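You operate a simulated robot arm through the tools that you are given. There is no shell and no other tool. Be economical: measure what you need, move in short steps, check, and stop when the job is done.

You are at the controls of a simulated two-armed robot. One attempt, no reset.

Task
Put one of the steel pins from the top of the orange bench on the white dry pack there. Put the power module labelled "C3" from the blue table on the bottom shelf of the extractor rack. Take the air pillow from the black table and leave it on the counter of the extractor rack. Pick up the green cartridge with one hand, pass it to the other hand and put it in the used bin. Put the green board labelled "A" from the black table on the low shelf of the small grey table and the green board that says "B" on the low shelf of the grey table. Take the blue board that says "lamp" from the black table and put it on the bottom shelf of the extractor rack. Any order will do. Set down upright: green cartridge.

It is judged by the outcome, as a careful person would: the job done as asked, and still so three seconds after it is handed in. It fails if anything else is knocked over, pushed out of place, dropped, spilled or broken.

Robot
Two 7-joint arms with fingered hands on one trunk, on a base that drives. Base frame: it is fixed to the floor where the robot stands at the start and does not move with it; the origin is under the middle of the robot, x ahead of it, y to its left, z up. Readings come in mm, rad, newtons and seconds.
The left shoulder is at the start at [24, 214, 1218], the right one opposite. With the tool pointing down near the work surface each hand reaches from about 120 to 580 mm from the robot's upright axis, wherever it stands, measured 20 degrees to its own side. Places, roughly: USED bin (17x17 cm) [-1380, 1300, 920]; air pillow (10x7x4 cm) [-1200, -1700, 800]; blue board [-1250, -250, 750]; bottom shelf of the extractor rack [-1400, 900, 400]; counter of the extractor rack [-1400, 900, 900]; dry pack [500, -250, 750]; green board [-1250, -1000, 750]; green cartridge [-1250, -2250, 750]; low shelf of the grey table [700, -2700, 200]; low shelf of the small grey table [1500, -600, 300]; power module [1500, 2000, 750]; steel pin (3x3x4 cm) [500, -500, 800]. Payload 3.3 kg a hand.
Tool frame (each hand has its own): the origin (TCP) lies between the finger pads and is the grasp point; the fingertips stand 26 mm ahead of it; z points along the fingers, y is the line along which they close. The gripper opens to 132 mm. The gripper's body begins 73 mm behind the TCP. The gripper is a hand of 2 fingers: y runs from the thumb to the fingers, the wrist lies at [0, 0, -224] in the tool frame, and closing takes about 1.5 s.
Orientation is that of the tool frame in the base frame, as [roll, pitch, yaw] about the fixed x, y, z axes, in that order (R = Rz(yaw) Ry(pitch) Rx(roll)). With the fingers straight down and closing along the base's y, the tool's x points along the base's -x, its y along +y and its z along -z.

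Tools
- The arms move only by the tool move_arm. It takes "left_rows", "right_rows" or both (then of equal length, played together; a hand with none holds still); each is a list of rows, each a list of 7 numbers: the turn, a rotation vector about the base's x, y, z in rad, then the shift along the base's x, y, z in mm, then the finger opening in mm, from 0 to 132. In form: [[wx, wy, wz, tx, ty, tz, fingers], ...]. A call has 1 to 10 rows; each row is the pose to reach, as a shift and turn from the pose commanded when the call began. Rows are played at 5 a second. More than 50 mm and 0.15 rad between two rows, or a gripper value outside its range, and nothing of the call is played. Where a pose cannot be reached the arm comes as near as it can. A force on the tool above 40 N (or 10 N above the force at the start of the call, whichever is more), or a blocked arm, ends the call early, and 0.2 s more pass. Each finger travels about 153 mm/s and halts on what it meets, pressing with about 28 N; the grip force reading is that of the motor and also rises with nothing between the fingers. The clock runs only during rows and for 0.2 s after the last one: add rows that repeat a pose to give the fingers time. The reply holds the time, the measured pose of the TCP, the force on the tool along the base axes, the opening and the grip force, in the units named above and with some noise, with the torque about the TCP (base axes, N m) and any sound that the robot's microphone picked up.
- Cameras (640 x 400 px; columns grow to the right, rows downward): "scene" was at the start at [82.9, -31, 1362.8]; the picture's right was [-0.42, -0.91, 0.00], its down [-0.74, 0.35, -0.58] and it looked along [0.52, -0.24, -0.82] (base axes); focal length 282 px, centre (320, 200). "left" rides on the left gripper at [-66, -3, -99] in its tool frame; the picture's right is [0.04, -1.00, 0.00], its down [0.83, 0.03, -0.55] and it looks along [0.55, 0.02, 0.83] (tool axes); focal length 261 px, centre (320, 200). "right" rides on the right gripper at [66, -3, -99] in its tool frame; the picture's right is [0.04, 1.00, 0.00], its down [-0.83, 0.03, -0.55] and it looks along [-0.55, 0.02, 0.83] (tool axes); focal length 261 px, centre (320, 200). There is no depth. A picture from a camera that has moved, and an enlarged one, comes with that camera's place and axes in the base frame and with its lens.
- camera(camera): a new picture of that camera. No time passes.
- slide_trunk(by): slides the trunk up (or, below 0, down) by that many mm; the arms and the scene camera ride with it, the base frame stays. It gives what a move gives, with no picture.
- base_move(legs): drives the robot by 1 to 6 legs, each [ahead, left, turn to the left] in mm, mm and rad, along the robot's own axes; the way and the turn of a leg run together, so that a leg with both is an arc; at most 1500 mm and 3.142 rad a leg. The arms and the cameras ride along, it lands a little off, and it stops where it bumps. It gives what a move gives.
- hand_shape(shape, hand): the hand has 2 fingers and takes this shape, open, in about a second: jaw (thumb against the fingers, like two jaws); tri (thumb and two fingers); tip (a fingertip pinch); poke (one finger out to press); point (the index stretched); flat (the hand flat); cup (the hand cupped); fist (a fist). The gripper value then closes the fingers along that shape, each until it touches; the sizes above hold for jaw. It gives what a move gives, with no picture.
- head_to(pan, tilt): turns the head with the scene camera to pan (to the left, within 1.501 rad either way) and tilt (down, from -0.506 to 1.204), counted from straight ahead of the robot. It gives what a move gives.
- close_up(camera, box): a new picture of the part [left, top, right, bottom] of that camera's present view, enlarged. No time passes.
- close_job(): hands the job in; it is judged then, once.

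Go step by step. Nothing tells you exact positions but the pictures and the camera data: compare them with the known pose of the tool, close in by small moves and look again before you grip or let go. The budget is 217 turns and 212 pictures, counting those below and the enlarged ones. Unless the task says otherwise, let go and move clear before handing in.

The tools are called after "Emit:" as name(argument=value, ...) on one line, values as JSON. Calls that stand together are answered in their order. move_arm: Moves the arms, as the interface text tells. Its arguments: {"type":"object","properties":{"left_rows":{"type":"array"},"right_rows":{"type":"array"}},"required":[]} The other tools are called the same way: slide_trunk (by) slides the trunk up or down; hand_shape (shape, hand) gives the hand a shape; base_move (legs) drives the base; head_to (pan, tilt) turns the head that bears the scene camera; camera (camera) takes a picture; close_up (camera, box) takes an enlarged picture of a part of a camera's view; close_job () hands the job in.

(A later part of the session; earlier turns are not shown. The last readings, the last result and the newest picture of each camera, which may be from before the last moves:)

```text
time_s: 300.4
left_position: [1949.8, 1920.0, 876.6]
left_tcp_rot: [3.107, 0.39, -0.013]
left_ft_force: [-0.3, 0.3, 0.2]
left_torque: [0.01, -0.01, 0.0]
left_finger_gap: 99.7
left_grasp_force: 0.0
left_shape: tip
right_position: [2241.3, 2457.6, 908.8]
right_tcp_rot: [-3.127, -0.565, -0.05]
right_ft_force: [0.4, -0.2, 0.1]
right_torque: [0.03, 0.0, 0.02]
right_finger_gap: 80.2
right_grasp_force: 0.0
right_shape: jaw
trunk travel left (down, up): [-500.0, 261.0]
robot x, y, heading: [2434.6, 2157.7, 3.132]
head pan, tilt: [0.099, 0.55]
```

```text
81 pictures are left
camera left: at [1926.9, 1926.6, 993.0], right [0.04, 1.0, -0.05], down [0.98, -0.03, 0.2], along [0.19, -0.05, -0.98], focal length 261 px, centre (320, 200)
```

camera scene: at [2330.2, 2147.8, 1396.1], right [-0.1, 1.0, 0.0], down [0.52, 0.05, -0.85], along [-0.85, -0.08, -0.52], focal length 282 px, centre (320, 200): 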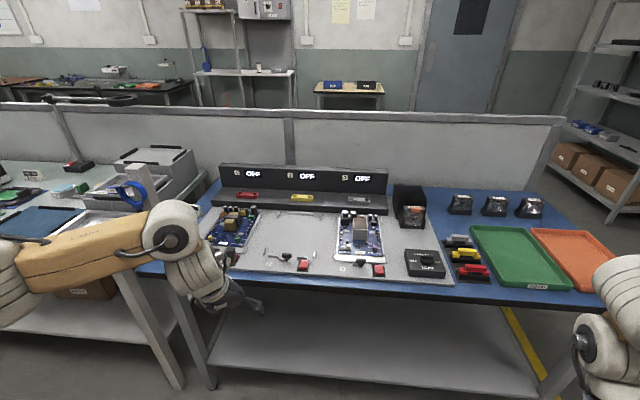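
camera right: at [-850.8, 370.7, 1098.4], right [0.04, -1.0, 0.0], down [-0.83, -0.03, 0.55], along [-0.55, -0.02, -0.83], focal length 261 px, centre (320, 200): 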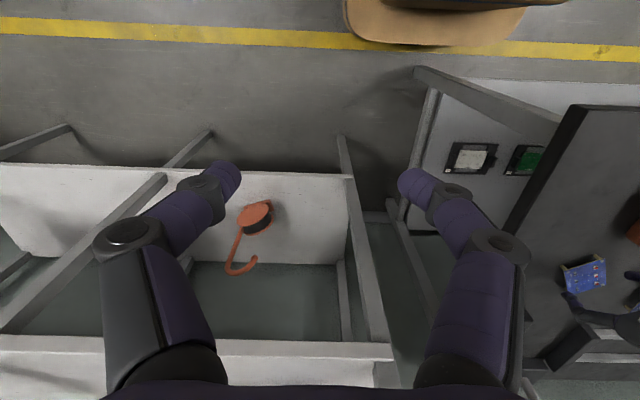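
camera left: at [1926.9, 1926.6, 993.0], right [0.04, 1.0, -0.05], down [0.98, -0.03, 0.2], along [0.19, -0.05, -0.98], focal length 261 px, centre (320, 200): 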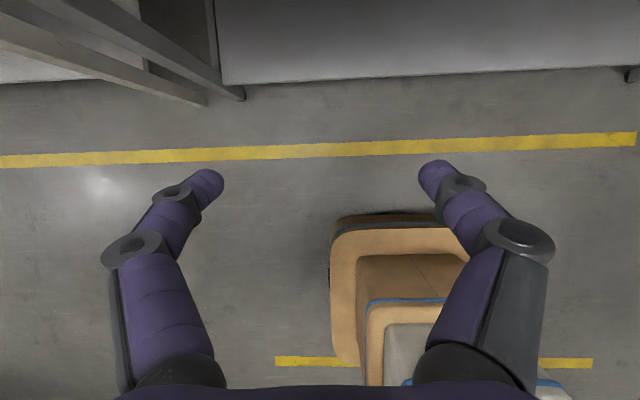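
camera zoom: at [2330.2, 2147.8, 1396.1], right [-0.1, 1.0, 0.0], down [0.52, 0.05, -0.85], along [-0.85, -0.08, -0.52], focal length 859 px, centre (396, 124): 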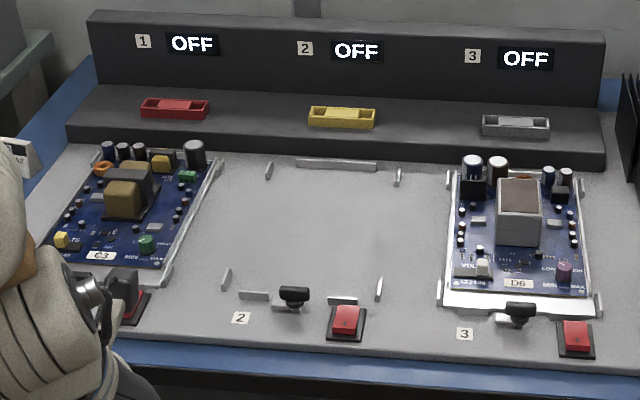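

C3 is the blue power board at the left, in jig slot 1, around [1563, 1757]. I'll raise the hand and drive closer to inspect how it's held.

Emit:
move_arm(left_rows=[[0, 0, 0, 0, 0, 40, 130], [0, 0, 0, 0, 0, 80, 130]])

Emit:
base_move(legs=[[320, 170, 0.008]])

Emit:
camera(camera="left")

Emit:
head_to(pan=0.25, tilt=0.85)

Emit:
camera(camera="scene")

```text
time_s: 301.0
left_position: [1948.6, 1919.7, 957.2]
left_tcp_rot: [3.107, 0.389, -0.016]
left_ft_force: [0.4, 0.6, 0.6]
left_torque: [0.02, 0.02, 0.02]
left_finger_gap: 129.7
left_grasp_force: 0.1
left_shape: tip
right_position: [2241.4, 2458.6, 908.4]
right_tcp_rot: [-3.127, -0.564, -0.049]
right_ft_force: [-0.4, -0.7, 0.1]
right_torque: [-0.02, 0.03, 0.01]
right_finger_gap: 80.0
right_grasp_force: 0.2
right_shape: jaw
trunk travel left (down, up): [-500.0, 261.0]
robot x, y, heading: [2435.3, 2155.9, 3.141]
head pan, tilt: [0.099, 0.55]
```

```text
time_s: 303.3
left_position: [1624.7, 1746.3, 955.3]
left_tcp_rot: [3.107, 0.388, -0.004]
left_ft_force: [-0.7, -0.3, 0.0]
left_torque: [0.02, 0.0, 0.0]
left_finger_gap: 129.8
left_grasp_force: 0.0
left_shape: tip
right_position: [1912.4, 2287.3, 908.7]
right_tcp_rot: [-3.127, -0.565, -0.044]
right_ft_force: [0.1, 1.0, 0.3]
right_torque: [0.01, 0.0, -0.05]
right_finger_gap: 80.1
right_grasp_force: 0.0
right_shape: jaw
trunk travel left (down, up): [-500.0, 261.0]
robot x, y, heading: [2109.7, 1986.8, -3.134]
head pan, tilt: [0.099, 0.55]
```

```text
80 pictures are left
camera left: at [1601.7, 1752.8, 1072.1], right [0.03, 1.0, -0.05], down [0.98, -0.02, 0.2], along [0.2, -0.05, -0.98], focal length 261 px, centre (320, 200)
```

left: 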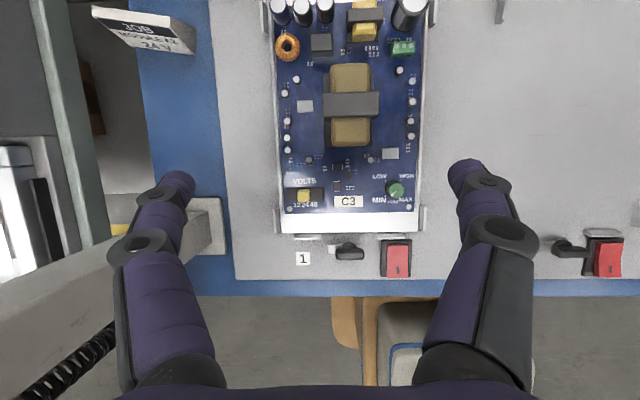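

```text
time_s: 304.1
left_position: [1625.3, 1745.6, 957.0]
left_tcp_rot: [3.107, 0.387, -0.008]
left_ft_force: [0.2, -0.1, 0.4]
left_torque: [0.0, -0.01, 0.01]
left_finger_gap: 130.0
left_grasp_force: 0.0
left_shape: tip
right_position: [1912.2, 2288.2, 907.8]
right_tcp_rot: [-3.126, -0.564, -0.041]
right_ft_force: [0.5, -0.5, -0.2]
right_torque: [0.01, 0.03, 0.02]
right_finger_gap: 80.2
right_grasp_force: 0.2
right_shape: jaw
trunk travel left (down, up): [-500.0, 261.0]
robot x, y, heading: [2110.9, 1988.5, -3.14]
head pan, tilt: [0.25, 0.85]
```

```text
79 pictures are left
camera scene: at [2017.7, 1967.3, 1370.9], right [-0.25, 0.97, 0.0], down [0.73, 0.19, -0.66], along [-0.64, -0.17, -0.75], focal length 282 px, centre (320, 200)
```

scene: 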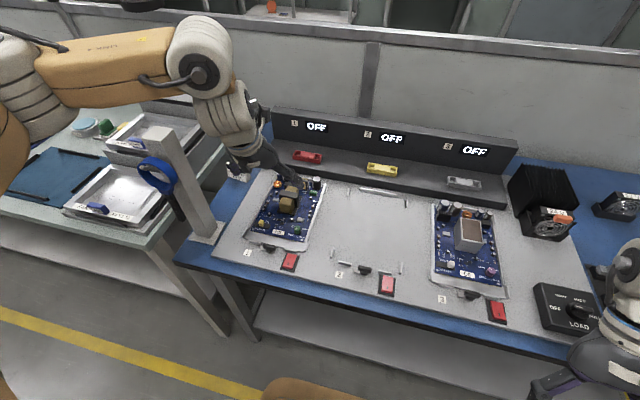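

C3 sits loosely between corner stops; its central transformer block (about 53 mm wide) is a good handle. I'll pitch the hand a bit more, move over it and look.

Emit:
move_arm(left_rows=[[0, 0.07, 0, -15, 5, -15, 130], [0, 0.14, 0, -30, 10, -30, 120], [0, 0.21, 0, -42, 15, -45, 100], [0, 0.21, 0, -54, 20, -60, 90], [0, 0.21, 0, -54, 20, -80, 90]])

Emit:
camera(camera="left")

Emit:
close_up(camera="scene", box=[200, 120, 360, 270])

```text
time_s: 305.3
left_position: [1569.5, 1767.5, 875.3]
left_tcp_rot: [3.108, 0.599, -0.007]
left_ft_force: [0.1, 0.9, -0.2]
left_torque: [-0.03, 0.01, 0.01]
left_finger_gap: 90.6
left_grasp_force: 0.0
left_shape: tip
right_position: [1912.9, 2287.9, 909.5]
right_tcp_rot: [-3.126, -0.564, -0.042]
right_ft_force: [0.1, -0.7, 0.3]
right_torque: [0.05, 0.03, 0.01]
right_finger_gap: 79.8
right_grasp_force: 0.0
right_shape: jaw
trunk travel left (down, up): [-500.0, 261.0]
robot x, y, heading: [2111.7, 1988.1, -3.136]
head pan, tilt: [0.25, 0.85]
```

```text
78 pictures are left
camera left: at [1572.1, 1773.9, 993.5], right [0.02, 1.0, -0.05], down [1.0, -0.02, -0.01], along [-0.01, -0.05, -1.0], focal length 261 px, centre (320, 200)
```

left: 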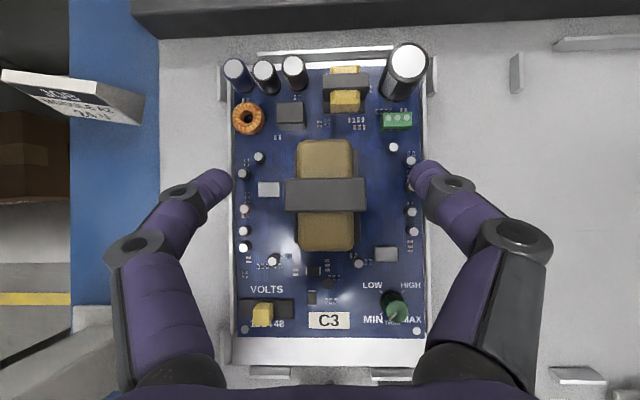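

```text
2.67 times, centred on (280, 195) of scene
camera zoom: at [2017.8, 1967.0, 1370.8], right [-0.25, 0.97, 0.0], down [0.73, 0.19, -0.66], along [-0.64, -0.17, -0.75], focal length 752 px, centre (427, 213)
```

zoom: 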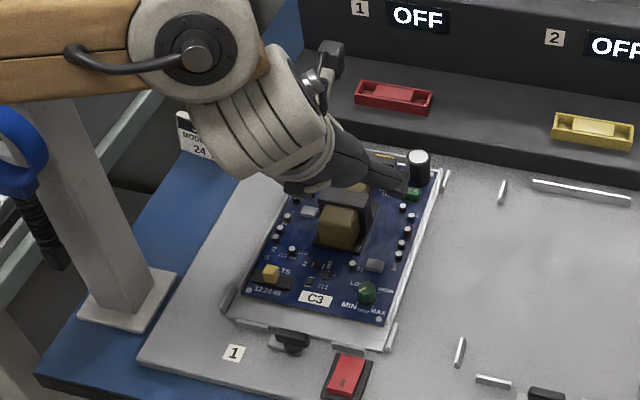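

The transformer is nearly centred. I'll nudge back 8 mm, fix the small roll, narrow to 76 and lower around it.

Emit:
move_arm(left_rows=[[0.028, 0, -0.019, 4, 0, -10, 76], [0.028, 0, -0.019, 8, 0, -25, 76], [0.028, 0, -0.019, 8, 0, -38, 76], [0.028, 0, -0.019, 8, 0, -48, 76]])

Emit:
camera(camera="left")

```text
time_s: 306.3
left_position: [1579.4, 1766.7, 828.1]
left_tcp_rot: [3.138, 0.601, -0.006]
left_ft_force: [0.0, 0.4, -0.2]
left_torque: [-0.01, 0.0, 0.02]
left_finger_gap: 76.8
left_grasp_force: 0.1
left_shape: tip
right_position: [1912.9, 2287.3, 908.3]
right_tcp_rot: [-3.125, -0.564, -0.043]
right_ft_force: [-0.7, 0.2, -0.3]
right_torque: [0.03, 0.0, 0.04]
right_finger_gap: 80.0
right_grasp_force: 0.0
right_shape: jaw
trunk travel left (down, up): [-500.0, 261.0]
robot x, y, heading: [2107.8, 1986.2, -3.14]
head pan, tilt: [0.25, 0.85]
```

```text
76 pictures are left
camera left: at [1581.5, 1770.1, 947.0], right [0.04, 1.0, -0.03], down [1.0, -0.04, -0.01], along [-0.01, -0.02, -1.0], focal length 261 px, centre (320, 200)
```

left: 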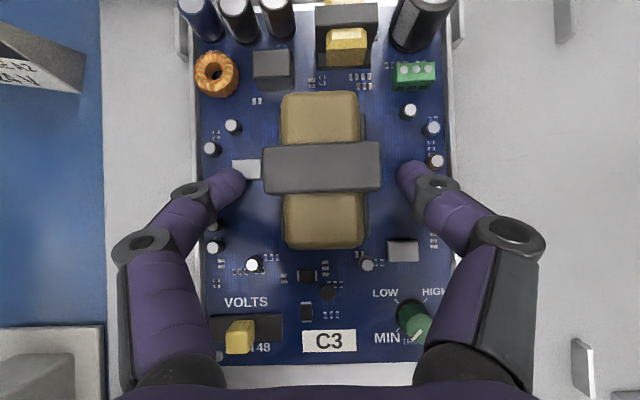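

The tips are well below the block's top, one on each side. Closing.

Emit:
move_arm(left_rows=[[0, 0, 0, 0, 0, 0, 65], [0, 0, 0, 0, 0, 0, 55], [0, 0, 0, 0, 0, 0, 45], [0, 0, 0, 0, 0, 0, 35], [0, 0, 0, 0, 0, 0, 30], [0, 0, 0, 0, 0, 0, 30]])

Emit:
move_arm(left_rows=[[0, 0, 0, 0, 0, 4, 30], [0, 0, 0, 0, 0, 12, 30], [0, 0, 0, 0, 0, 25, 30], [0, 0, 0, 0, 0, 40, 30]])

Emit:
camera(camera="left")

Emit:
close_up(camera="scene", box=[200, 120, 360, 270])

```text
time_s: 307.7
left_position: [1579.9, 1767.7, 828.1]
left_tcp_rot: [3.14, 0.598, -0.007]
left_ft_force: [-1.2, 1.2, 0.8]
left_torque: [0.04, -0.03, 0.03]
left_finger_gap: 41.2
left_grasp_force: 28.5
left_shape: tip
right_position: [1913.0, 2287.6, 908.9]
right_tcp_rot: [-3.125, -0.566, -0.042]
right_ft_force: [-0.9, -0.1, 0.9]
right_torque: [0.0, 0.02, -0.01]
right_finger_gap: 80.0
right_grasp_force: 0.0
right_shape: jaw
trunk travel left (down, up): [-500.0, 261.0]
robot x, y, heading: [2110.5, 1987.7, -3.136]
head pan, tilt: [0.25, 0.85]
```

```text
time_s: 308.7
left_position: [1579.4, 1765.5, 867.2]
left_tcp_rot: [3.14, 0.599, -0.006]
left_ft_force: [0.2, -0.2, -9.6]
left_torque: [-0.03, -0.22, 0.0]
left_finger_gap: 41.2
left_grasp_force: 28.3
left_shape: tip
right_position: [1912.4, 2287.1, 909.4]
right_tcp_rot: [-3.125, -0.565, -0.044]
right_ft_force: [0.8, -0.1, -0.2]
right_torque: [0.01, -0.01, 0.0]
right_finger_gap: 80.2
right_grasp_force: 0.1
right_shape: jaw
trunk travel left (down, up): [-500.0, 261.0]
robot x, y, heading: [2108.7, 1985.3, -3.141]
head pan, tilt: [0.25, 0.85]
```

```text
75 pictures are left
camera left: at [1580.9, 1768.5, 986.1], right [0.04, 1.0, -0.02], down [1.0, -0.04, -0.01], along [-0.01, -0.02, -1.0], focal length 261 px, centre (320, 200)
```

left: 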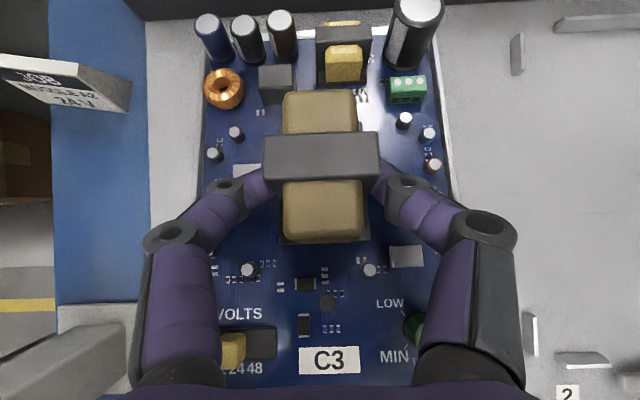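

```text
2.67 times, centred on (280, 195) of scene
camera zoom: at [2017.2, 1967.0, 1370.7], right [-0.25, 0.97, 0.0], down [0.73, 0.19, -0.66], along [-0.64, -0.17, -0.75], focal length 752 px, centre (427, 213)
```

zoom: 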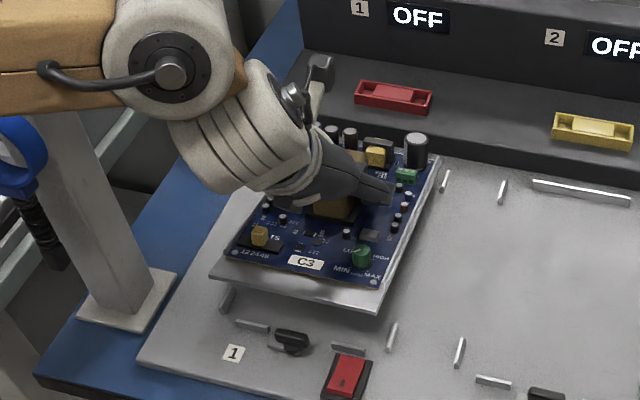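

C3 is lifted (about 1 kg) and holding. I'll raise it, back out and drive round to the rack.

Emit:
move_arm(left_rows=[[0, 0, 0, 0, 0, 30, 30], [0, 0, 0, 0, 0, 60, 30], [0, 0, 0, 0, 0, 80, 30]])

Emit:
base_move(legs=[[-340, 0, 0], [0, -780, 0], [0, -780, 0], [1400, 0, 0], [1390, 0, 0]])

Emit:
camera(camera="left")

```text
time_s: 309.5
left_position: [1581.2, 1766.0, 948.2]
left_tcp_rot: [3.141, 0.596, -0.005]
left_ft_force: [0.2, -0.7, -8.4]
left_torque: [-0.03, -0.2, 0.0]
left_finger_gap: 40.9
left_grasp_force: 28.1
left_shape: tip
right_position: [1912.1, 2288.0, 908.4]
right_tcp_rot: [-3.126, -0.564, -0.042]
right_ft_force: [-0.3, 0.2, 1.2]
right_torque: [-0.01, -0.03, 0.02]
right_finger_gap: 79.8
right_grasp_force: 0.0
right_shape: jaw
trunk travel left (down, up): [-500.0, 261.0]
robot x, y, heading: [2110.5, 1984.9, -3.141]
head pan, tilt: [0.25, 0.85]
```

```text
time_s: 332.5
left_position: [-885.3, 3291.5, 947.9]
left_tcp_rot: [3.14, 0.6, -0.008]
left_ft_force: [0.3, -0.1, -9.9]
left_torque: [-0.02, -0.19, 0.01]
left_finger_gap: 41.0
left_grasp_force: 28.6
left_shape: tip
right_position: [-552.5, 3812.1, 908.0]
right_tcp_rot: [-3.126, -0.565, -0.044]
right_ft_force: [0.2, 0.3, 1.1]
right_torque: [-0.02, -0.01, 0.0]
right_finger_gap: 80.0
right_grasp_force: 0.1
right_shape: jaw
trunk travel left (down, up): [-500.0, 261.0]
robot x, y, heading: [-356.5, 3511.1, -3.139]
head pan, tilt: [0.25, 0.85]
```

```text
73 pictures are left
camera left: at [-884.0, 3294.0, 1065.6], right [0.04, 1.0, -0.02], down [1.0, -0.04, -0.01], along [-0.01, -0.02, -1.0], focal length 261 px, centre (320, 200)
```

left: 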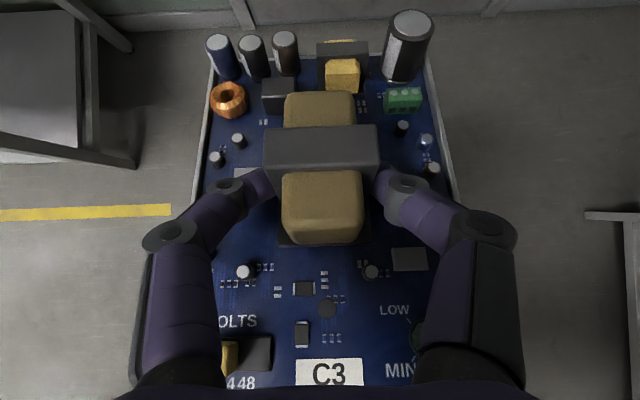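

The module has pitched a little (far edge down) but is held. I'll continue to the rack without delay.

Emit:
base_move(legs=[[0, 1165, 0], [0, 1165, 0]])

Emit:
head_to(pan=0.15, tilt=0.6)

Emit:
camera(camera="scene")

```text
time_s: 343.9
left_position: [-874.4, 955.2, 947.1]
left_tcp_rot: [3.14, 0.598, -0.003]
left_ft_force: [-0.1, -0.6, -8.7]
left_torque: [-0.01, -0.23, 0.03]
left_finger_gap: 41.0
left_grasp_force: 27.9
left_shape: tip
right_position: [-543.3, 1477.0, 909.3]
right_tcp_rot: [-3.127, -0.564, -0.04]
right_ft_force: [-1.1, -0.5, -0.4]
right_torque: [0.0, 0.01, -0.02]
right_finger_gap: 80.1
right_grasp_force: 0.1
right_shape: jaw
trunk travel left (down, up): [-500.0, 261.0]
robot x, y, heading: [-343.5, 1175.3, -3.133]
head pan, tilt: [0.25, 0.85]
```

```text
time_s: 344.7
left_position: [-873.8, 955.8, 946.8]
left_tcp_rot: [3.14, 0.597, -0.002]
left_ft_force: [-0.2, -0.4, -9.3]
left_torque: [-0.02, -0.23, 0.0]
left_finger_gap: 40.9
left_grasp_force: 28.0
left_shape: tip
right_position: [-543.6, 1479.0, 908.7]
right_tcp_rot: [-3.126, -0.565, -0.038]
right_ft_force: [1.3, -0.3, -0.6]
right_torque: [0.02, 0.0, 0.0]
right_finger_gap: 80.0
right_grasp_force: 0.1
right_shape: jaw
trunk travel left (down, up): [-500.0, 261.0]
robot x, y, heading: [-342.9, 1177.9, -3.134]
head pan, tilt: [0.15, 0.6]
```

```text
72 pictures are left
camera scene: at [-449.3, 1163.6, 1391.5], right [-0.16, 0.99, 0.0], down [0.56, 0.09, -0.82], along [-0.81, -0.13, -0.57], focal length 282 px, centre (320, 200)
```

scene: 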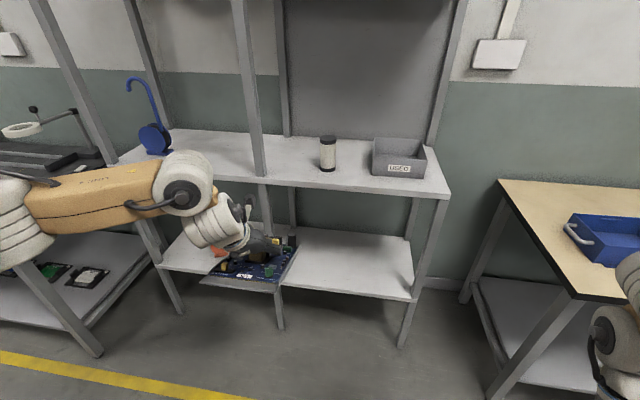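

I'll pitch the hand to level the module, lower the trunk, and approach the right bay of the bottom shelf.

Emit:
move_arm(left_rows=[[0, 0.12, 0, -5, 0, 0, 30], [0, 0.24, 0, -10, 0, 0, 30], [0, 0.36, 0, -15, 0, 0, 30]])

Emit:
slide_trunk(by=-380)

Emit:
base_move(legs=[[250, 0, 0]])

Emit:
camera(camera="scene")

Emit:
camera(camera="left")

```text
time_s: 345.5
left_position: [-888.6, 954.8, 947.4]
left_tcp_rot: [3.138, 0.961, -0.008]
left_ft_force: [-0.2, -0.7, -8.3]
left_torque: [-0.04, -0.33, -0.03]
left_finger_gap: 41.0
left_grasp_force: 28.0
left_shape: tip
right_position: [-544.7, 1477.1, 908.5]
right_tcp_rot: [-3.126, -0.563, -0.04]
right_ft_force: [-0.4, -0.2, 0.1]
right_torque: [0.01, 0.02, 0.05]
right_finger_gap: 80.1
right_grasp_force: 0.0
right_shape: jaw
trunk travel left (down, up): [-500.0, 261.0]
robot x, y, heading: [-344.4, 1176.8, -3.138]
head pan, tilt: [0.15, 0.6]
```

```text
time_s: 349.2
left_position: [-889.6, 956.0, 567.3]
left_tcp_rot: [3.138, 0.959, -0.006]
left_ft_force: [0.3, 0.6, -8.2]
left_torque: [-0.01, -0.28, 0.0]
left_finger_gap: 41.1
left_grasp_force: 28.0
left_shape: tip
right_position: [-544.7, 1477.2, 528.8]
right_tcp_rot: [-3.125, -0.563, -0.038]
right_ft_force: [-0.6, 0.2, 0.3]
right_torque: [0.01, 0.0, 0.02]
right_finger_gap: 80.1
right_grasp_force: 0.0
right_shape: jaw
trunk travel left (down, up): [-120.0, 641.0]
robot x, y, heading: [-348.6, 1178.9, -3.138]
head pan, tilt: [0.15, 0.6]
```

```text
time_s: 351.0
left_position: [-1140.1, 953.9, 566.5]
left_tcp_rot: [3.138, 0.96, -0.005]
left_ft_force: [-0.3, 0.0, -8.8]
left_torque: [-0.01, -0.29, -0.01]
left_finger_gap: 40.8
left_grasp_force: 28.2
left_shape: tip
right_position: [-793.4, 1476.0, 527.9]
right_tcp_rot: [-3.126, -0.565, -0.04]
right_ft_force: [0.0, -0.2, -0.1]
right_torque: [0.0, 0.0, 0.0]
right_finger_gap: 80.2
right_grasp_force: 0.1
right_shape: jaw
trunk travel left (down, up): [-120.0, 641.0]
robot x, y, heading: [-595.1, 1175.8, -3.139]
head pan, tilt: [0.15, 0.6]
```

```text
71 pictures are left
camera scene: at [-779.4, 1161.3, 1005.0], right [-0.16, 0.99, 0.0], down [0.56, 0.09, -0.82], along [-0.81, -0.13, -0.57], focal length 282 px, centre (320, 200)
```

scene: 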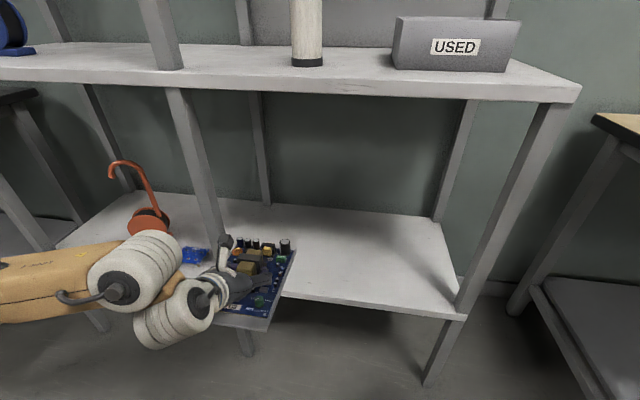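

```text
70 pictures are left
camera left: at [-1096.7, 957.0, 677.3], right [0.03, 1.0, -0.04], down [0.93, -0.04, -0.36], along [-0.36, -0.02, -0.93], focal length 261 px, centre (320, 200)
```

left: 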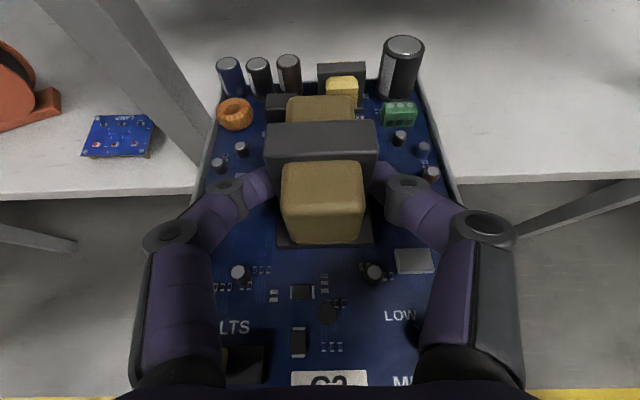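

The module looks nearly level. I'll shift 40 mm right for clearance from the post, then drive it in over the shelf.

Emit:
base_move(legs=[[0, -40, 0], [225, 0, 0]])

Emit:
camera(camera="scene")

```text
time_s: 353.2
left_position: [-1362.5, 992.5, 566.5]
left_tcp_rot: [3.137, 0.957, -0.007]
left_ft_force: [0.8, 0.0, -8.8]
left_torque: [0.0, -0.31, 0.04]
left_finger_gap: 40.9
left_grasp_force: 28.1
left_shape: tip
right_position: [-1015.8, 1513.7, 529.5]
right_tcp_rot: [-3.125, -0.566, -0.041]
right_ft_force: [-0.3, -0.1, -0.4]
right_torque: [0.0, 0.01, -0.01]
right_finger_gap: 80.1
right_grasp_force: 0.0
right_shape: jaw
trunk travel left (down, up): [-120.0, 641.0]
robot x, y, heading: [-818.4, 1217.4, -3.135]
head pan, tilt: [0.15, 0.6]
```

```text
69 pictures are left
camera scene: at [-1002.3, 1199.9, 1005.0], right [-0.16, 0.99, 0.0], down [0.56, 0.09, -0.82], along [-0.81, -0.13, -0.57], focal length 282 px, centre (320, 200)
```

scene: 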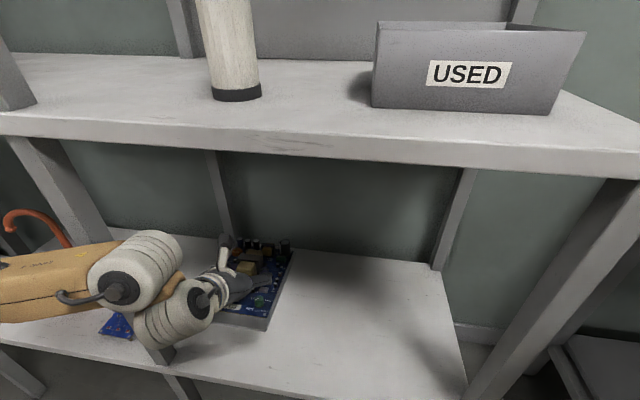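

Over the shelf with its front edge inside. I'll lower it, watching force.

Emit:
move_arm(left_rows=[[0, 0, 0, 0, 0, -25, 30], [0, 0, 0, 0, 0, -50, 30], [0, 0, 0, 0, 0, -70, 30], [0, 0, 0, 0, 0, -80, 30]])

Emit:
close_up(camera="scene", box=[140, 210, 340, 350])

```text
time_s: 354.2
left_position: [-1363.0, 993.9, 487.4]
left_tcp_rot: [3.136, 0.958, -0.009]
left_ft_force: [-0.4, 0.5, -9.1]
left_torque: [-0.01, -0.28, 0.02]
left_finger_gap: 40.7
left_grasp_force: 27.7
left_shape: tip
right_position: [-1016.4, 1514.3, 528.6]
right_tcp_rot: [-3.127, -0.566, -0.042]
right_ft_force: [0.5, -0.8, 0.4]
right_torque: [-0.02, -0.01, -0.02]
right_finger_gap: 79.9
right_grasp_force: 0.0
right_shape: jaw
trunk travel left (down, up): [-120.0, 641.0]
robot x, y, heading: [-817.8, 1217.0, -3.137]
head pan, tilt: [0.15, 0.6]
```

```text
2.86 times, centred on (240, 280) of scene
camera zoom: at [-1002.4, 1199.9, 1005.0], right [-0.16, 0.99, 0.0], down [0.56, 0.09, -0.82], along [-0.81, -0.13, -0.57], focal length 805 px, centre (549, -29)
```

zoom: 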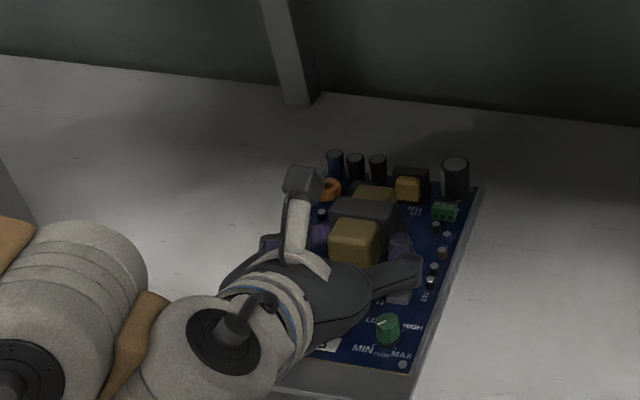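

Emit:
move_arm(left_rows=[[0, 0, 0, 0, 0, -8, 30], [0, 0, 0, 0, 0, -16, 30], [0, 0, 0, 0, 0, -22, 30], [0, 0, 0, 0, 0, -26, 30]])

Emit:
move_arm(left_rows=[[0, 0, 0, 0, 0, -3, 30], [0, 0, 0, 0, 0, -6, 30]])

```text
time_s: 355.2
left_position: [-1363.2, 992.6, 460.9]
left_tcp_rot: [3.138, 0.957, -0.006]
left_ft_force: [1.1, 0.4, -9.1]
left_torque: [0.02, -0.26, -0.03]
left_finger_gap: 40.6
left_grasp_force: 28.3
left_shape: tip
right_position: [-1018.0, 1514.8, 529.2]
right_tcp_rot: [-3.125, -0.564, -0.04]
right_ft_force: [-0.2, -0.4, -0.8]
right_torque: [0.01, 0.01, 0.0]
right_finger_gap: 79.9
right_grasp_force: 0.2
right_shape: jaw
trunk travel left (down, up): [-120.0, 641.0]
robot x, y, heading: [-819.1, 1214.9, -3.134]
head pan, tilt: [0.15, 0.6]
```

```text
time_s: 355.8
left_position: [-1362.5, 993.5, 455.2]
left_tcp_rot: [3.138, 0.955, -0.006]
left_ft_force: [-0.7, 0.4, -8.8]
left_torque: [0.0, -0.26, -0.02]
left_finger_gap: 40.7
left_grasp_force: 27.8
left_shape: tip
right_position: [-1016.0, 1513.5, 528.6]
right_tcp_rot: [-3.127, -0.565, -0.042]
right_ft_force: [0.1, 0.2, 0.8]
right_torque: [0.02, 0.0, -0.02]
right_finger_gap: 79.9
right_grasp_force: 0.1
right_shape: jaw
trunk travel left (down, up): [-120.0, 641.0]
robot x, y, heading: [-818.8, 1214.7, -3.136]
head pan, tilt: [0.15, 0.6]
```

Emit:
move_arm(left_rows=[[0, 0, 0, 0, 0, -3, 30], [0, 0, 0, 0, 0, -6, 30], [0, 0, 0, 0, 0, -9, 30]])

Emit:
close_up(camera="scene", box=[140, 210, 340, 350])

```text
time_s: 356.6
left_position: [-1363.7, 994.3, 445.4]
left_tcp_rot: [3.139, 0.957, -0.004]
left_ft_force: [0.5, 0.4, -8.1]
left_torque: [0.02, -0.18, -0.06]
left_finger_gap: 40.6
left_grasp_force: 27.5
left_shape: tip
right_position: [-1017.4, 1514.0, 528.5]
right_tcp_rot: [-3.127, -0.565, -0.039]
right_ft_force: [1.3, 0.1, 0.9]
right_torque: [-0.01, -0.01, 0.0]
right_finger_gap: 80.0
right_grasp_force: 0.0
right_shape: jaw
trunk travel left (down, up): [-120.0, 641.0]
robot x, y, heading: [-822.9, 1213.7, -3.133]
head pan, tilt: [0.15, 0.6]
```

```text
2.86 times, centred on (240, 280) of scene
camera zoom: at [-1002.3, 1200.0, 1005.0], right [-0.16, 0.99, 0.0], down [0.56, 0.09, -0.82], along [-0.81, -0.13, -0.57], focal length 805 px, centre (549, -29)
```

zoom: 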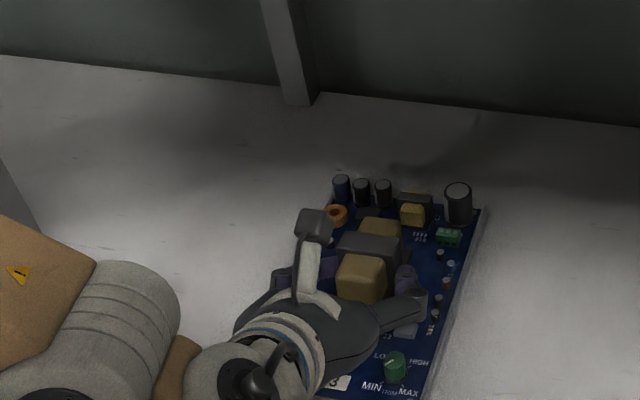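

The far edge is just touching. I'll keep lowering so the near edge comes down too.

Emit:
move_arm(left_rows=[[0, 0, 0, 0, 0, -3, 30], [0, 0, 0, 0, 0, -6, 30], [0, 0, 0, 0, 0, -9, 30], [0, 0, 0, 0, 0, -12, 30]])

Emit:
camera(camera="left")

```text
time_s: 357.6
left_position: [-1363.3, 992.2, 433.9]
left_tcp_rot: [3.138, 0.957, -0.007]
left_ft_force: [0.4, 0.5, -7.3]
left_torque: [0.05, -0.1, -0.06]
left_finger_gap: 40.8
left_grasp_force: 28.3
left_shape: tip
right_position: [-1017.0, 1514.2, 528.5]
right_tcp_rot: [-3.125, -0.563, -0.039]
right_ft_force: [0.3, 0.2, 0.5]
right_torque: [-0.05, 0.01, 0.05]
right_finger_gap: 79.7
right_grasp_force: 0.0
right_shape: jaw
trunk travel left (down, up): [-120.0, 641.0]
robot x, y, heading: [-823.2, 1218.2, -3.135]
head pan, tilt: [0.15, 0.6]
```

```text
66 pictures are left
camera left: at [-1319.7, 995.9, 543.6], right [0.03, 1.0, -0.04], down [0.93, -0.04, -0.36], along [-0.36, -0.02, -0.93], focal length 261 px, centre (320, 200)
```

left: 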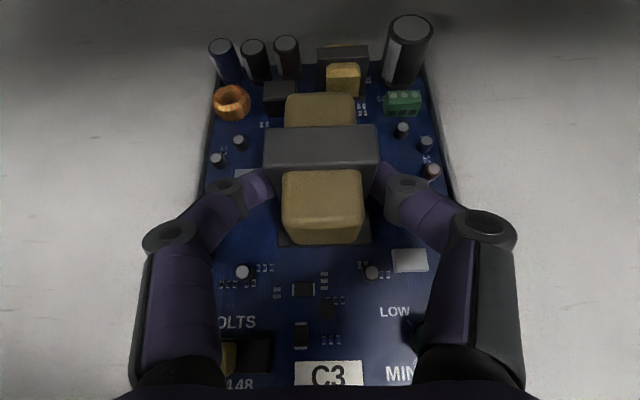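

Emit:
move_arm(left_rows=[[0, 0, 0, 0, 0, -4, 30], [0, 0, 0, 0, 0, -8, 30], [0, 0, 0, 0, 0, -12, 30], [0, 0, 0, 0, 0, -15, 30]])

Emit:
close_up(camera="scene", box=[140, 230, 340, 370])

```text
time_s: 358.5
left_position: [-1366.4, 994.7, 430.6]
left_tcp_rot: [-3.136, 0.98, 0.009]
left_ft_force: [6.6, 0.3, 23.6]
left_torque: [0.0, 0.28, -0.05]
left_finger_gap: 43.2
left_grasp_force: 28.1
left_shape: tip
right_position: [-1015.5, 1514.5, 529.0]
right_tcp_rot: [-3.128, -0.561, -0.039]
right_ft_force: [-1.2, 0.2, 0.5]
right_torque: [0.05, 0.02, 0.01]
right_finger_gap: 80.0
right_grasp_force: 0.0
right_shape: jaw
trunk travel left (down, up): [-120.0, 641.0]
robot x, y, heading: [-821.4, 1215.2, -3.137]
head pan, tilt: [0.15, 0.6]
stopped in row 4 (left hand): the force on the tool passed its limit at 43 N (the readings are from after the stop); the commanded pose is now the measured one
```

```text
2.86 times, centred on (240, 300) of scene
camera zoom: at [-999.6, 1200.8, 1005.7], right [-0.16, 0.99, 0.0], down [0.56, 0.09, -0.83], along [-0.82, -0.13, -0.56], focal length 805 px, centre (549, -86)
```

zoom: 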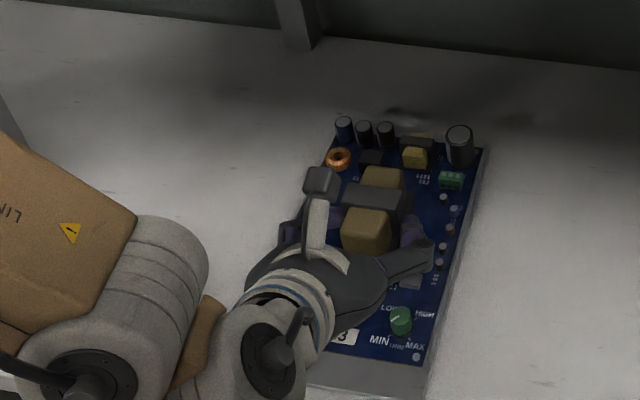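

The module is down flat on the shelf. I'll relieve the pressure, open and withdraw upward.

Emit:
move_arm(left_rows=[[0, 0, 0, 0, 0, 2, 40], [0, 0, 0, 0, 0, 3, 50], [0, 0, 0, 0, 0, 3, 60], [0, 0, 0, 0, 0, 3, 72], [0, 0, 0, 0, 0, 10, 76], [0, 0, 0, 10, 0, 30, 78], [0, 0, 0, 20, 0, 55, 80], [0, 0, 0, 30, 0, 80, 80]])

Emit:
camera(camera="left")

```text
time_s: 360.3
left_position: [-1335.1, 993.6, 506.4]
left_tcp_rot: [-3.139, 0.969, 0.003]
left_ft_force: [-0.3, 0.0, -0.2]
left_torque: [0.02, -0.04, 0.0]
left_finger_gap: 79.6
left_grasp_force: 0.2
left_shape: tip
right_position: [-1015.7, 1514.9, 529.2]
right_tcp_rot: [-3.126, -0.563, -0.041]
right_ft_force: [-0.8, -0.4, 1.0]
right_torque: [-0.01, 0.01, -0.03]
right_finger_gap: 80.0
right_grasp_force: 0.1
right_shape: jaw
trunk travel left (down, up): [-120.0, 641.0]
robot x, y, heading: [-821.3, 1217.4, -3.134]
head pan, tilt: [0.15, 0.6]
```

```text
64 pictures are left
camera left: at [-1290.5, 995.8, 615.7], right [0.02, 1.0, -0.03], down [0.93, -0.03, -0.37], along [-0.38, -0.02, -0.93], focal length 261 px, centre (320, 200)
```

left: 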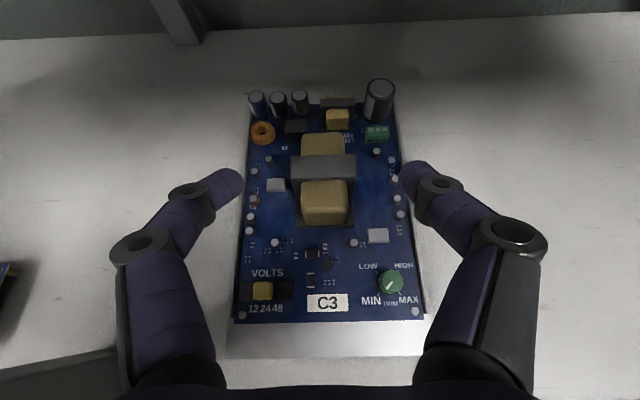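

C3 lies flat on the bottom shelf. Next is board B: I'll back out, raise the trunk, reset the hand pitch, and return to the black table.

Emit:
base_move(legs=[[-470, 0, -0.006]])

Emit:
slide_trunk(by=380)

Emit:
move_arm(left_rows=[[0, -0.11, 0, 0, 0, 0, 100], [0, -0.22, 0, 0, 0, 10, 110], [0, -0.33, 0, 0, 0, 20, 110], [0, -0.45, 0, 0, 0, 30, 110]])

Emit:
base_move(legs=[[0, 1010, 0], [0, 1010, 0], [190, 0, 0]])

Emit:
camera(camera="left")

```text
time_s: 363.1
left_position: [-866.7, 998.5, 506.5]
left_tcp_rot: [-3.138, 0.972, -0.006]
left_ft_force: [0.0, -0.1, -0.6]
left_torque: [0.01, -0.03, -0.03]
left_finger_gap: 79.4
left_grasp_force: 0.0
left_shape: tip
right_position: [-543.3, 1517.4, 527.5]
right_tcp_rot: [-3.126, -0.564, -0.048]
right_ft_force: [-0.3, 0.2, 0.1]
right_torque: [-0.01, 0.01, 0.01]
right_finger_gap: 79.9
right_grasp_force: 0.1
right_shape: jaw
trunk travel left (down, up): [-120.0, 641.0]
robot x, y, heading: [-344.8, 1215.1, 3.143]
head pan, tilt: [0.15, 0.6]
```

```text
time_s: 366.7
left_position: [-868.1, 999.6, 885.7]
left_tcp_rot: [-3.141, 0.969, -0.006]
left_ft_force: [-0.5, -0.5, 0.0]
left_torque: [0.04, 0.01, 0.03]
left_finger_gap: 79.5
left_grasp_force: 0.0
left_shape: tip
right_position: [-543.4, 1517.3, 908.5]
right_tcp_rot: [-3.125, -0.564, -0.047]
right_ft_force: [-0.1, 0.9, 0.0]
right_torque: [0.01, 0.01, -0.01]
right_finger_gap: 80.0
right_grasp_force: 0.0
right_shape: jaw
trunk travel left (down, up): [-500.0, 261.0]
robot x, y, heading: [-350.1, 1218.7, 3.138]
head pan, tilt: [0.15, 0.6]
```

```text
time_s: 367.7
left_position: [-866.1, 999.0, 914.4]
left_tcp_rot: [-3.137, 0.517, -0.003]
left_ft_force: [0.7, -0.6, -0.2]
left_torque: [0.01, 0.04, -0.02]
left_finger_gap: 109.7
left_grasp_force: 0.0
left_shape: tip
right_position: [-543.9, 1516.8, 908.7]
right_tcp_rot: [-3.127, -0.564, -0.046]
right_ft_force: [-0.5, 0.6, 0.7]
right_torque: [-0.01, 0.02, 0.02]
right_finger_gap: 79.9
right_grasp_force: 0.0
right_shape: jaw
trunk travel left (down, up): [-500.0, 261.0]
robot x, y, heading: [-348.8, 1216.8, 3.14]
head pan, tilt: [0.15, 0.6]
```

```text
time_s: 379.0
left_position: [-1058.0, -1038.0, 914.0]
left_tcp_rot: [-3.137, 0.518, -0.006]
left_ft_force: [-0.3, -0.8, 0.4]
left_torque: [-0.02, -0.05, -0.02]
left_finger_gap: 109.6
left_grasp_force: 0.1
left_shape: tip
right_position: [-732.8, -518.9, 909.3]
right_tcp_rot: [-3.127, -0.567, -0.051]
right_ft_force: [-0.4, -0.6, -0.5]
right_torque: [-0.01, -0.05, -0.01]
right_finger_gap: 79.9
right_grasp_force: 0.0
right_shape: jaw
trunk travel left (down, up): [-500.0, 261.0]
robot x, y, heading: [-540.7, -821.1, 3.136]
head pan, tilt: [0.15, 0.6]
```

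```text
63 pictures are left
camera left: at [-1066.0, -1035.1, 1032.4], right [0.04, 1.0, -0.02], down [1.0, -0.04, 0.07], along [0.07, -0.02, -1.0], focal length 261 px, centre (320, 200)
```

left: 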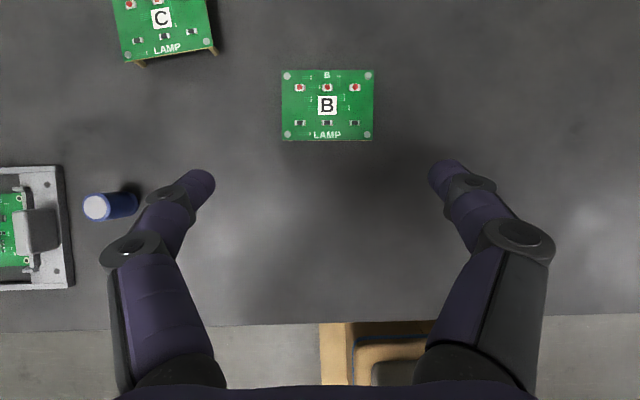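

Board B lies aligned ahead at about [-1132, -1030]. I'll move over it and partway down.

Emit:
move_arm(left_rows=[[0, 0, 0, -30, 4, -20, 106], [0, 0, 0, -63, 8, -45, 102], [0, 0, 0, -63, 8, -85, 100]])

Emit:
camera(camera="left")

```text
time_s: 379.8
left_position: [-1121.4, -1028.0, 828.7]
left_tcp_rot: [-3.136, 0.519, -0.007]
left_ft_force: [-0.2, -0.3, 0.0]
left_torque: [0.01, 0.01, -0.04]
left_finger_gap: 100.2
left_grasp_force: 0.0
left_shape: tip
right_position: [-733.9, -519.3, 909.5]
right_tcp_rot: [-3.126, -0.564, -0.051]
right_ft_force: [-1.0, -0.1, 0.7]
right_torque: [0.01, 0.0, 0.0]
right_finger_gap: 80.0
right_grasp_force: 0.1
right_shape: jaw
trunk travel left (down, up): [-500.0, 261.0]
robot x, y, heading: [-541.6, -823.2, 3.136]
head pan, tilt: [0.15, 0.6]
```

```text
62 pictures are left
camera left: at [-1128.9, -1025.7, 946.7], right [0.05, 1.0, -0.02], down [1.0, -0.04, 0.07], along [0.07, -0.02, -1.0], focal length 261 px, centre (320, 200)
```

left: 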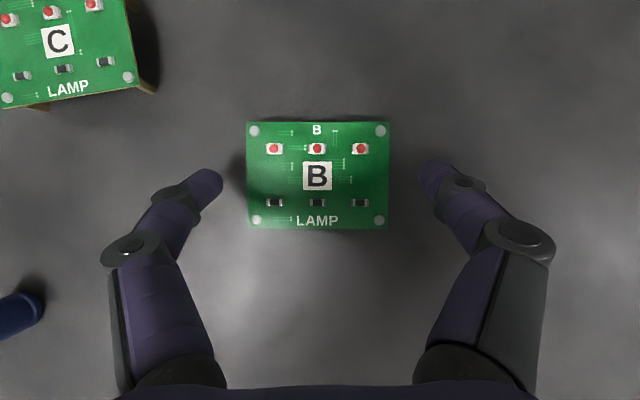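

B is centred. I'll lower to TCP z ≈ 815.5 and close slowly to a light grip.

Emit:
move_arm(left_rows=[[0, 0, 0, -1, -1.5, -7, 98], [0, 0, 0, -1, -1.5, -13, 94], [0, 0, 0, -1, -1.5, -13, 88], [0, 0, 0, -1, -1.5, -13, 84], [0, 0, 0, -1, -1.5, -13, 80], [0, 0, 0, -1, -1.5, -13, 77], [0, 0, 0, -1, -1.5, -13, 75], [0, 0, 0, -1, -1.5, -13, 73]])

Emit:
camera(camera="left")

```text
time_s: 381.6
left_position: [-1121.7, -1030.5, 815.8]
left_tcp_rot: [-3.137, 0.519, -0.007]
left_ft_force: [-1.1, 0.5, 0.2]
left_torque: [0.0, -0.04, -0.01]
left_finger_gap: 73.2
left_grasp_force: 27.8
left_shape: tip
right_position: [-732.0, -519.3, 908.5]
right_tcp_rot: [-3.127, -0.565, -0.05]
right_ft_force: [0.2, -0.4, -0.5]
right_torque: [0.02, -0.02, -0.01]
right_finger_gap: 79.9
right_grasp_force: 0.0
right_shape: jaw
trunk travel left (down, up): [-500.0, 261.0]
robot x, y, heading: [-540.9, -823.1, 3.14]
head pan, tilt: [0.15, 0.6]
```

```text
61 pictures are left
camera left: at [-1129.1, -1027.4, 934.0], right [0.04, 1.0, -0.02], down [1.0, -0.04, 0.07], along [0.07, -0.02, -1.0], focal length 261 px, centre (320, 200)
```

left: 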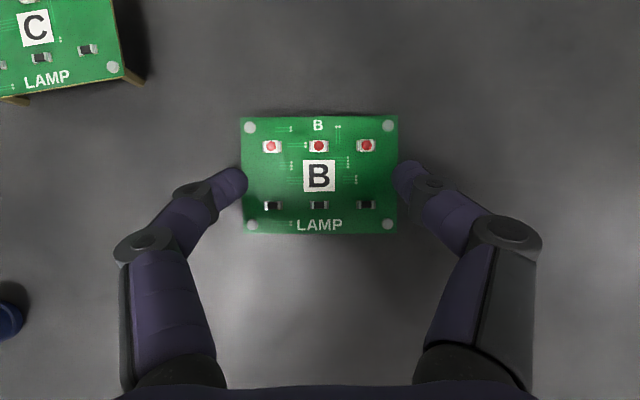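

Gripped like the lamp (gap 73, 28 N). I'll lift slowly.

Emit:
move_arm(left_rows=[[0, 0, 0, 0, 0, 2, 73], [0, 0, 0, 0, 0, 5, 73], [0, 0, 0, 0, 0, 10, 73], [0, 0, 0, 0, 0, 20, 73], [0, 0, 0, 0, 0, 45, 73], [0, 0, 0, 0, 0, 85, 73]])

Emit:
camera(camera="left")

```text
time_s: 383.0
left_position: [-1120.4, -1029.1, 902.3]
left_tcp_rot: [-3.138, 0.521, -0.006]
left_ft_force: [-0.1, -0.3, 0.2]
left_torque: [-0.01, 0.0, 0.02]
left_finger_gap: 73.0
left_grasp_force: 27.9
left_shape: tip
right_position: [-732.3, -519.6, 909.2]
right_tcp_rot: [-3.126, -0.564, -0.051]
right_ft_force: [-0.9, -0.1, -0.1]
right_torque: [0.03, 0.01, 0.01]
right_finger_gap: 80.0
right_grasp_force: 0.1
right_shape: jaw
trunk travel left (down, up): [-500.0, 261.0]
robot x, y, heading: [-539.5, -817.9, 3.139]
head pan, tilt: [0.15, 0.6]
```

```text
60 pictures are left
camera left: at [-1128.8, -1027.2, 1020.8], right [0.04, 1.0, -0.02], down [1.0, -0.04, 0.07], along [0.07, -0.02, -1.0], focal length 261 px, centre (320, 200)
```

left: 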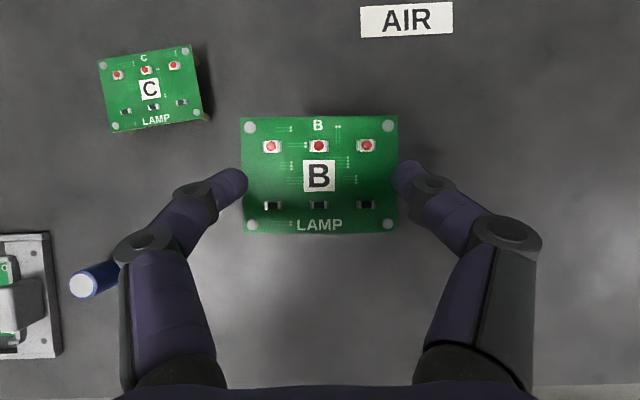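

B is held firmly. I'll back off, move down the aisle, turn to face the grey table and look at its low shelf.

Emit:
base_move(legs=[[-230, 0, 0], [0, 1480, 0], [0, 0, 3.14]])

Emit:
head_to(pan=0.1, tilt=0.75)

Emit:
camera(camera="scene")

```text
time_s: 399.2
left_position: [245.5, -2064.2, 901.2]
left_tcp_rot: [-3.136, 0.52, -3.082]
left_ft_force: [0.1, -0.5, 0.3]
left_torque: [-0.01, 0.01, -0.02]
left_finger_gap: 72.5
left_grasp_force: 27.8
left_shape: tip
right_position: [-108.9, -2598.3, 907.0]
right_tcp_rot: [-3.128, -0.564, -3.128]
right_ft_force: [-0.3, -0.1, -0.5]
right_torque: [0.03, 0.01, -0.02]
right_finger_gap: 80.0
right_grasp_force: 0.1
right_shape: jaw
trunk travel left (down, up): [-500.0, 261.0]
robot x, y, heading: [-323.9, -2309.9, 0.062]
head pan, tilt: [0.15, 0.6]
```

```text
time_s: 399.9
left_position: [245.6, -2064.5, 903.0]
left_tcp_rot: [-3.137, 0.52, -3.082]
left_ft_force: [0.0, -0.1, -0.7]
left_torque: [-0.03, -0.02, 0.01]
left_finger_gap: 72.6
left_grasp_force: 28.1
left_shape: tip
right_position: [-108.9, -2598.3, 909.2]
right_tcp_rot: [-3.125, -0.562, -3.128]
right_ft_force: [-0.7, -0.4, 0.6]
right_torque: [-0.03, 0.03, -0.01]
right_finger_gap: 80.3
right_grasp_force: 0.1
right_shape: jaw
trunk travel left (down, up): [-500.0, 261.0]
robot x, y, heading: [-325.0, -2309.0, 0.066]
head pan, tilt: [0.099, 0.75]
```

```text
59 pictures are left
camera scene: at [-222.5, -2295.6, 1378.9], right [0.16, -0.99, 0.0], down [-0.67, -0.11, -0.73], along [0.72, 0.12, -0.68], focal length 282 px, centre (320, 200)
```

scene: 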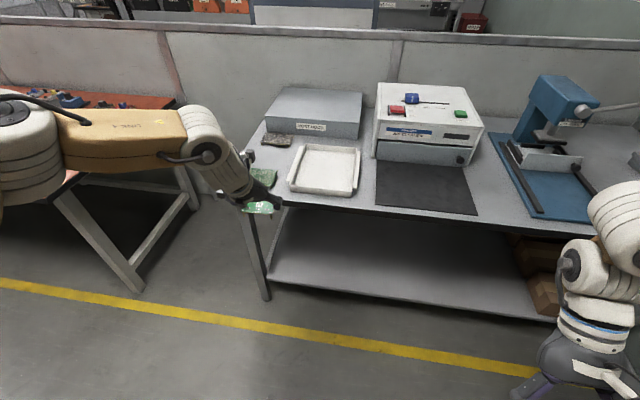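

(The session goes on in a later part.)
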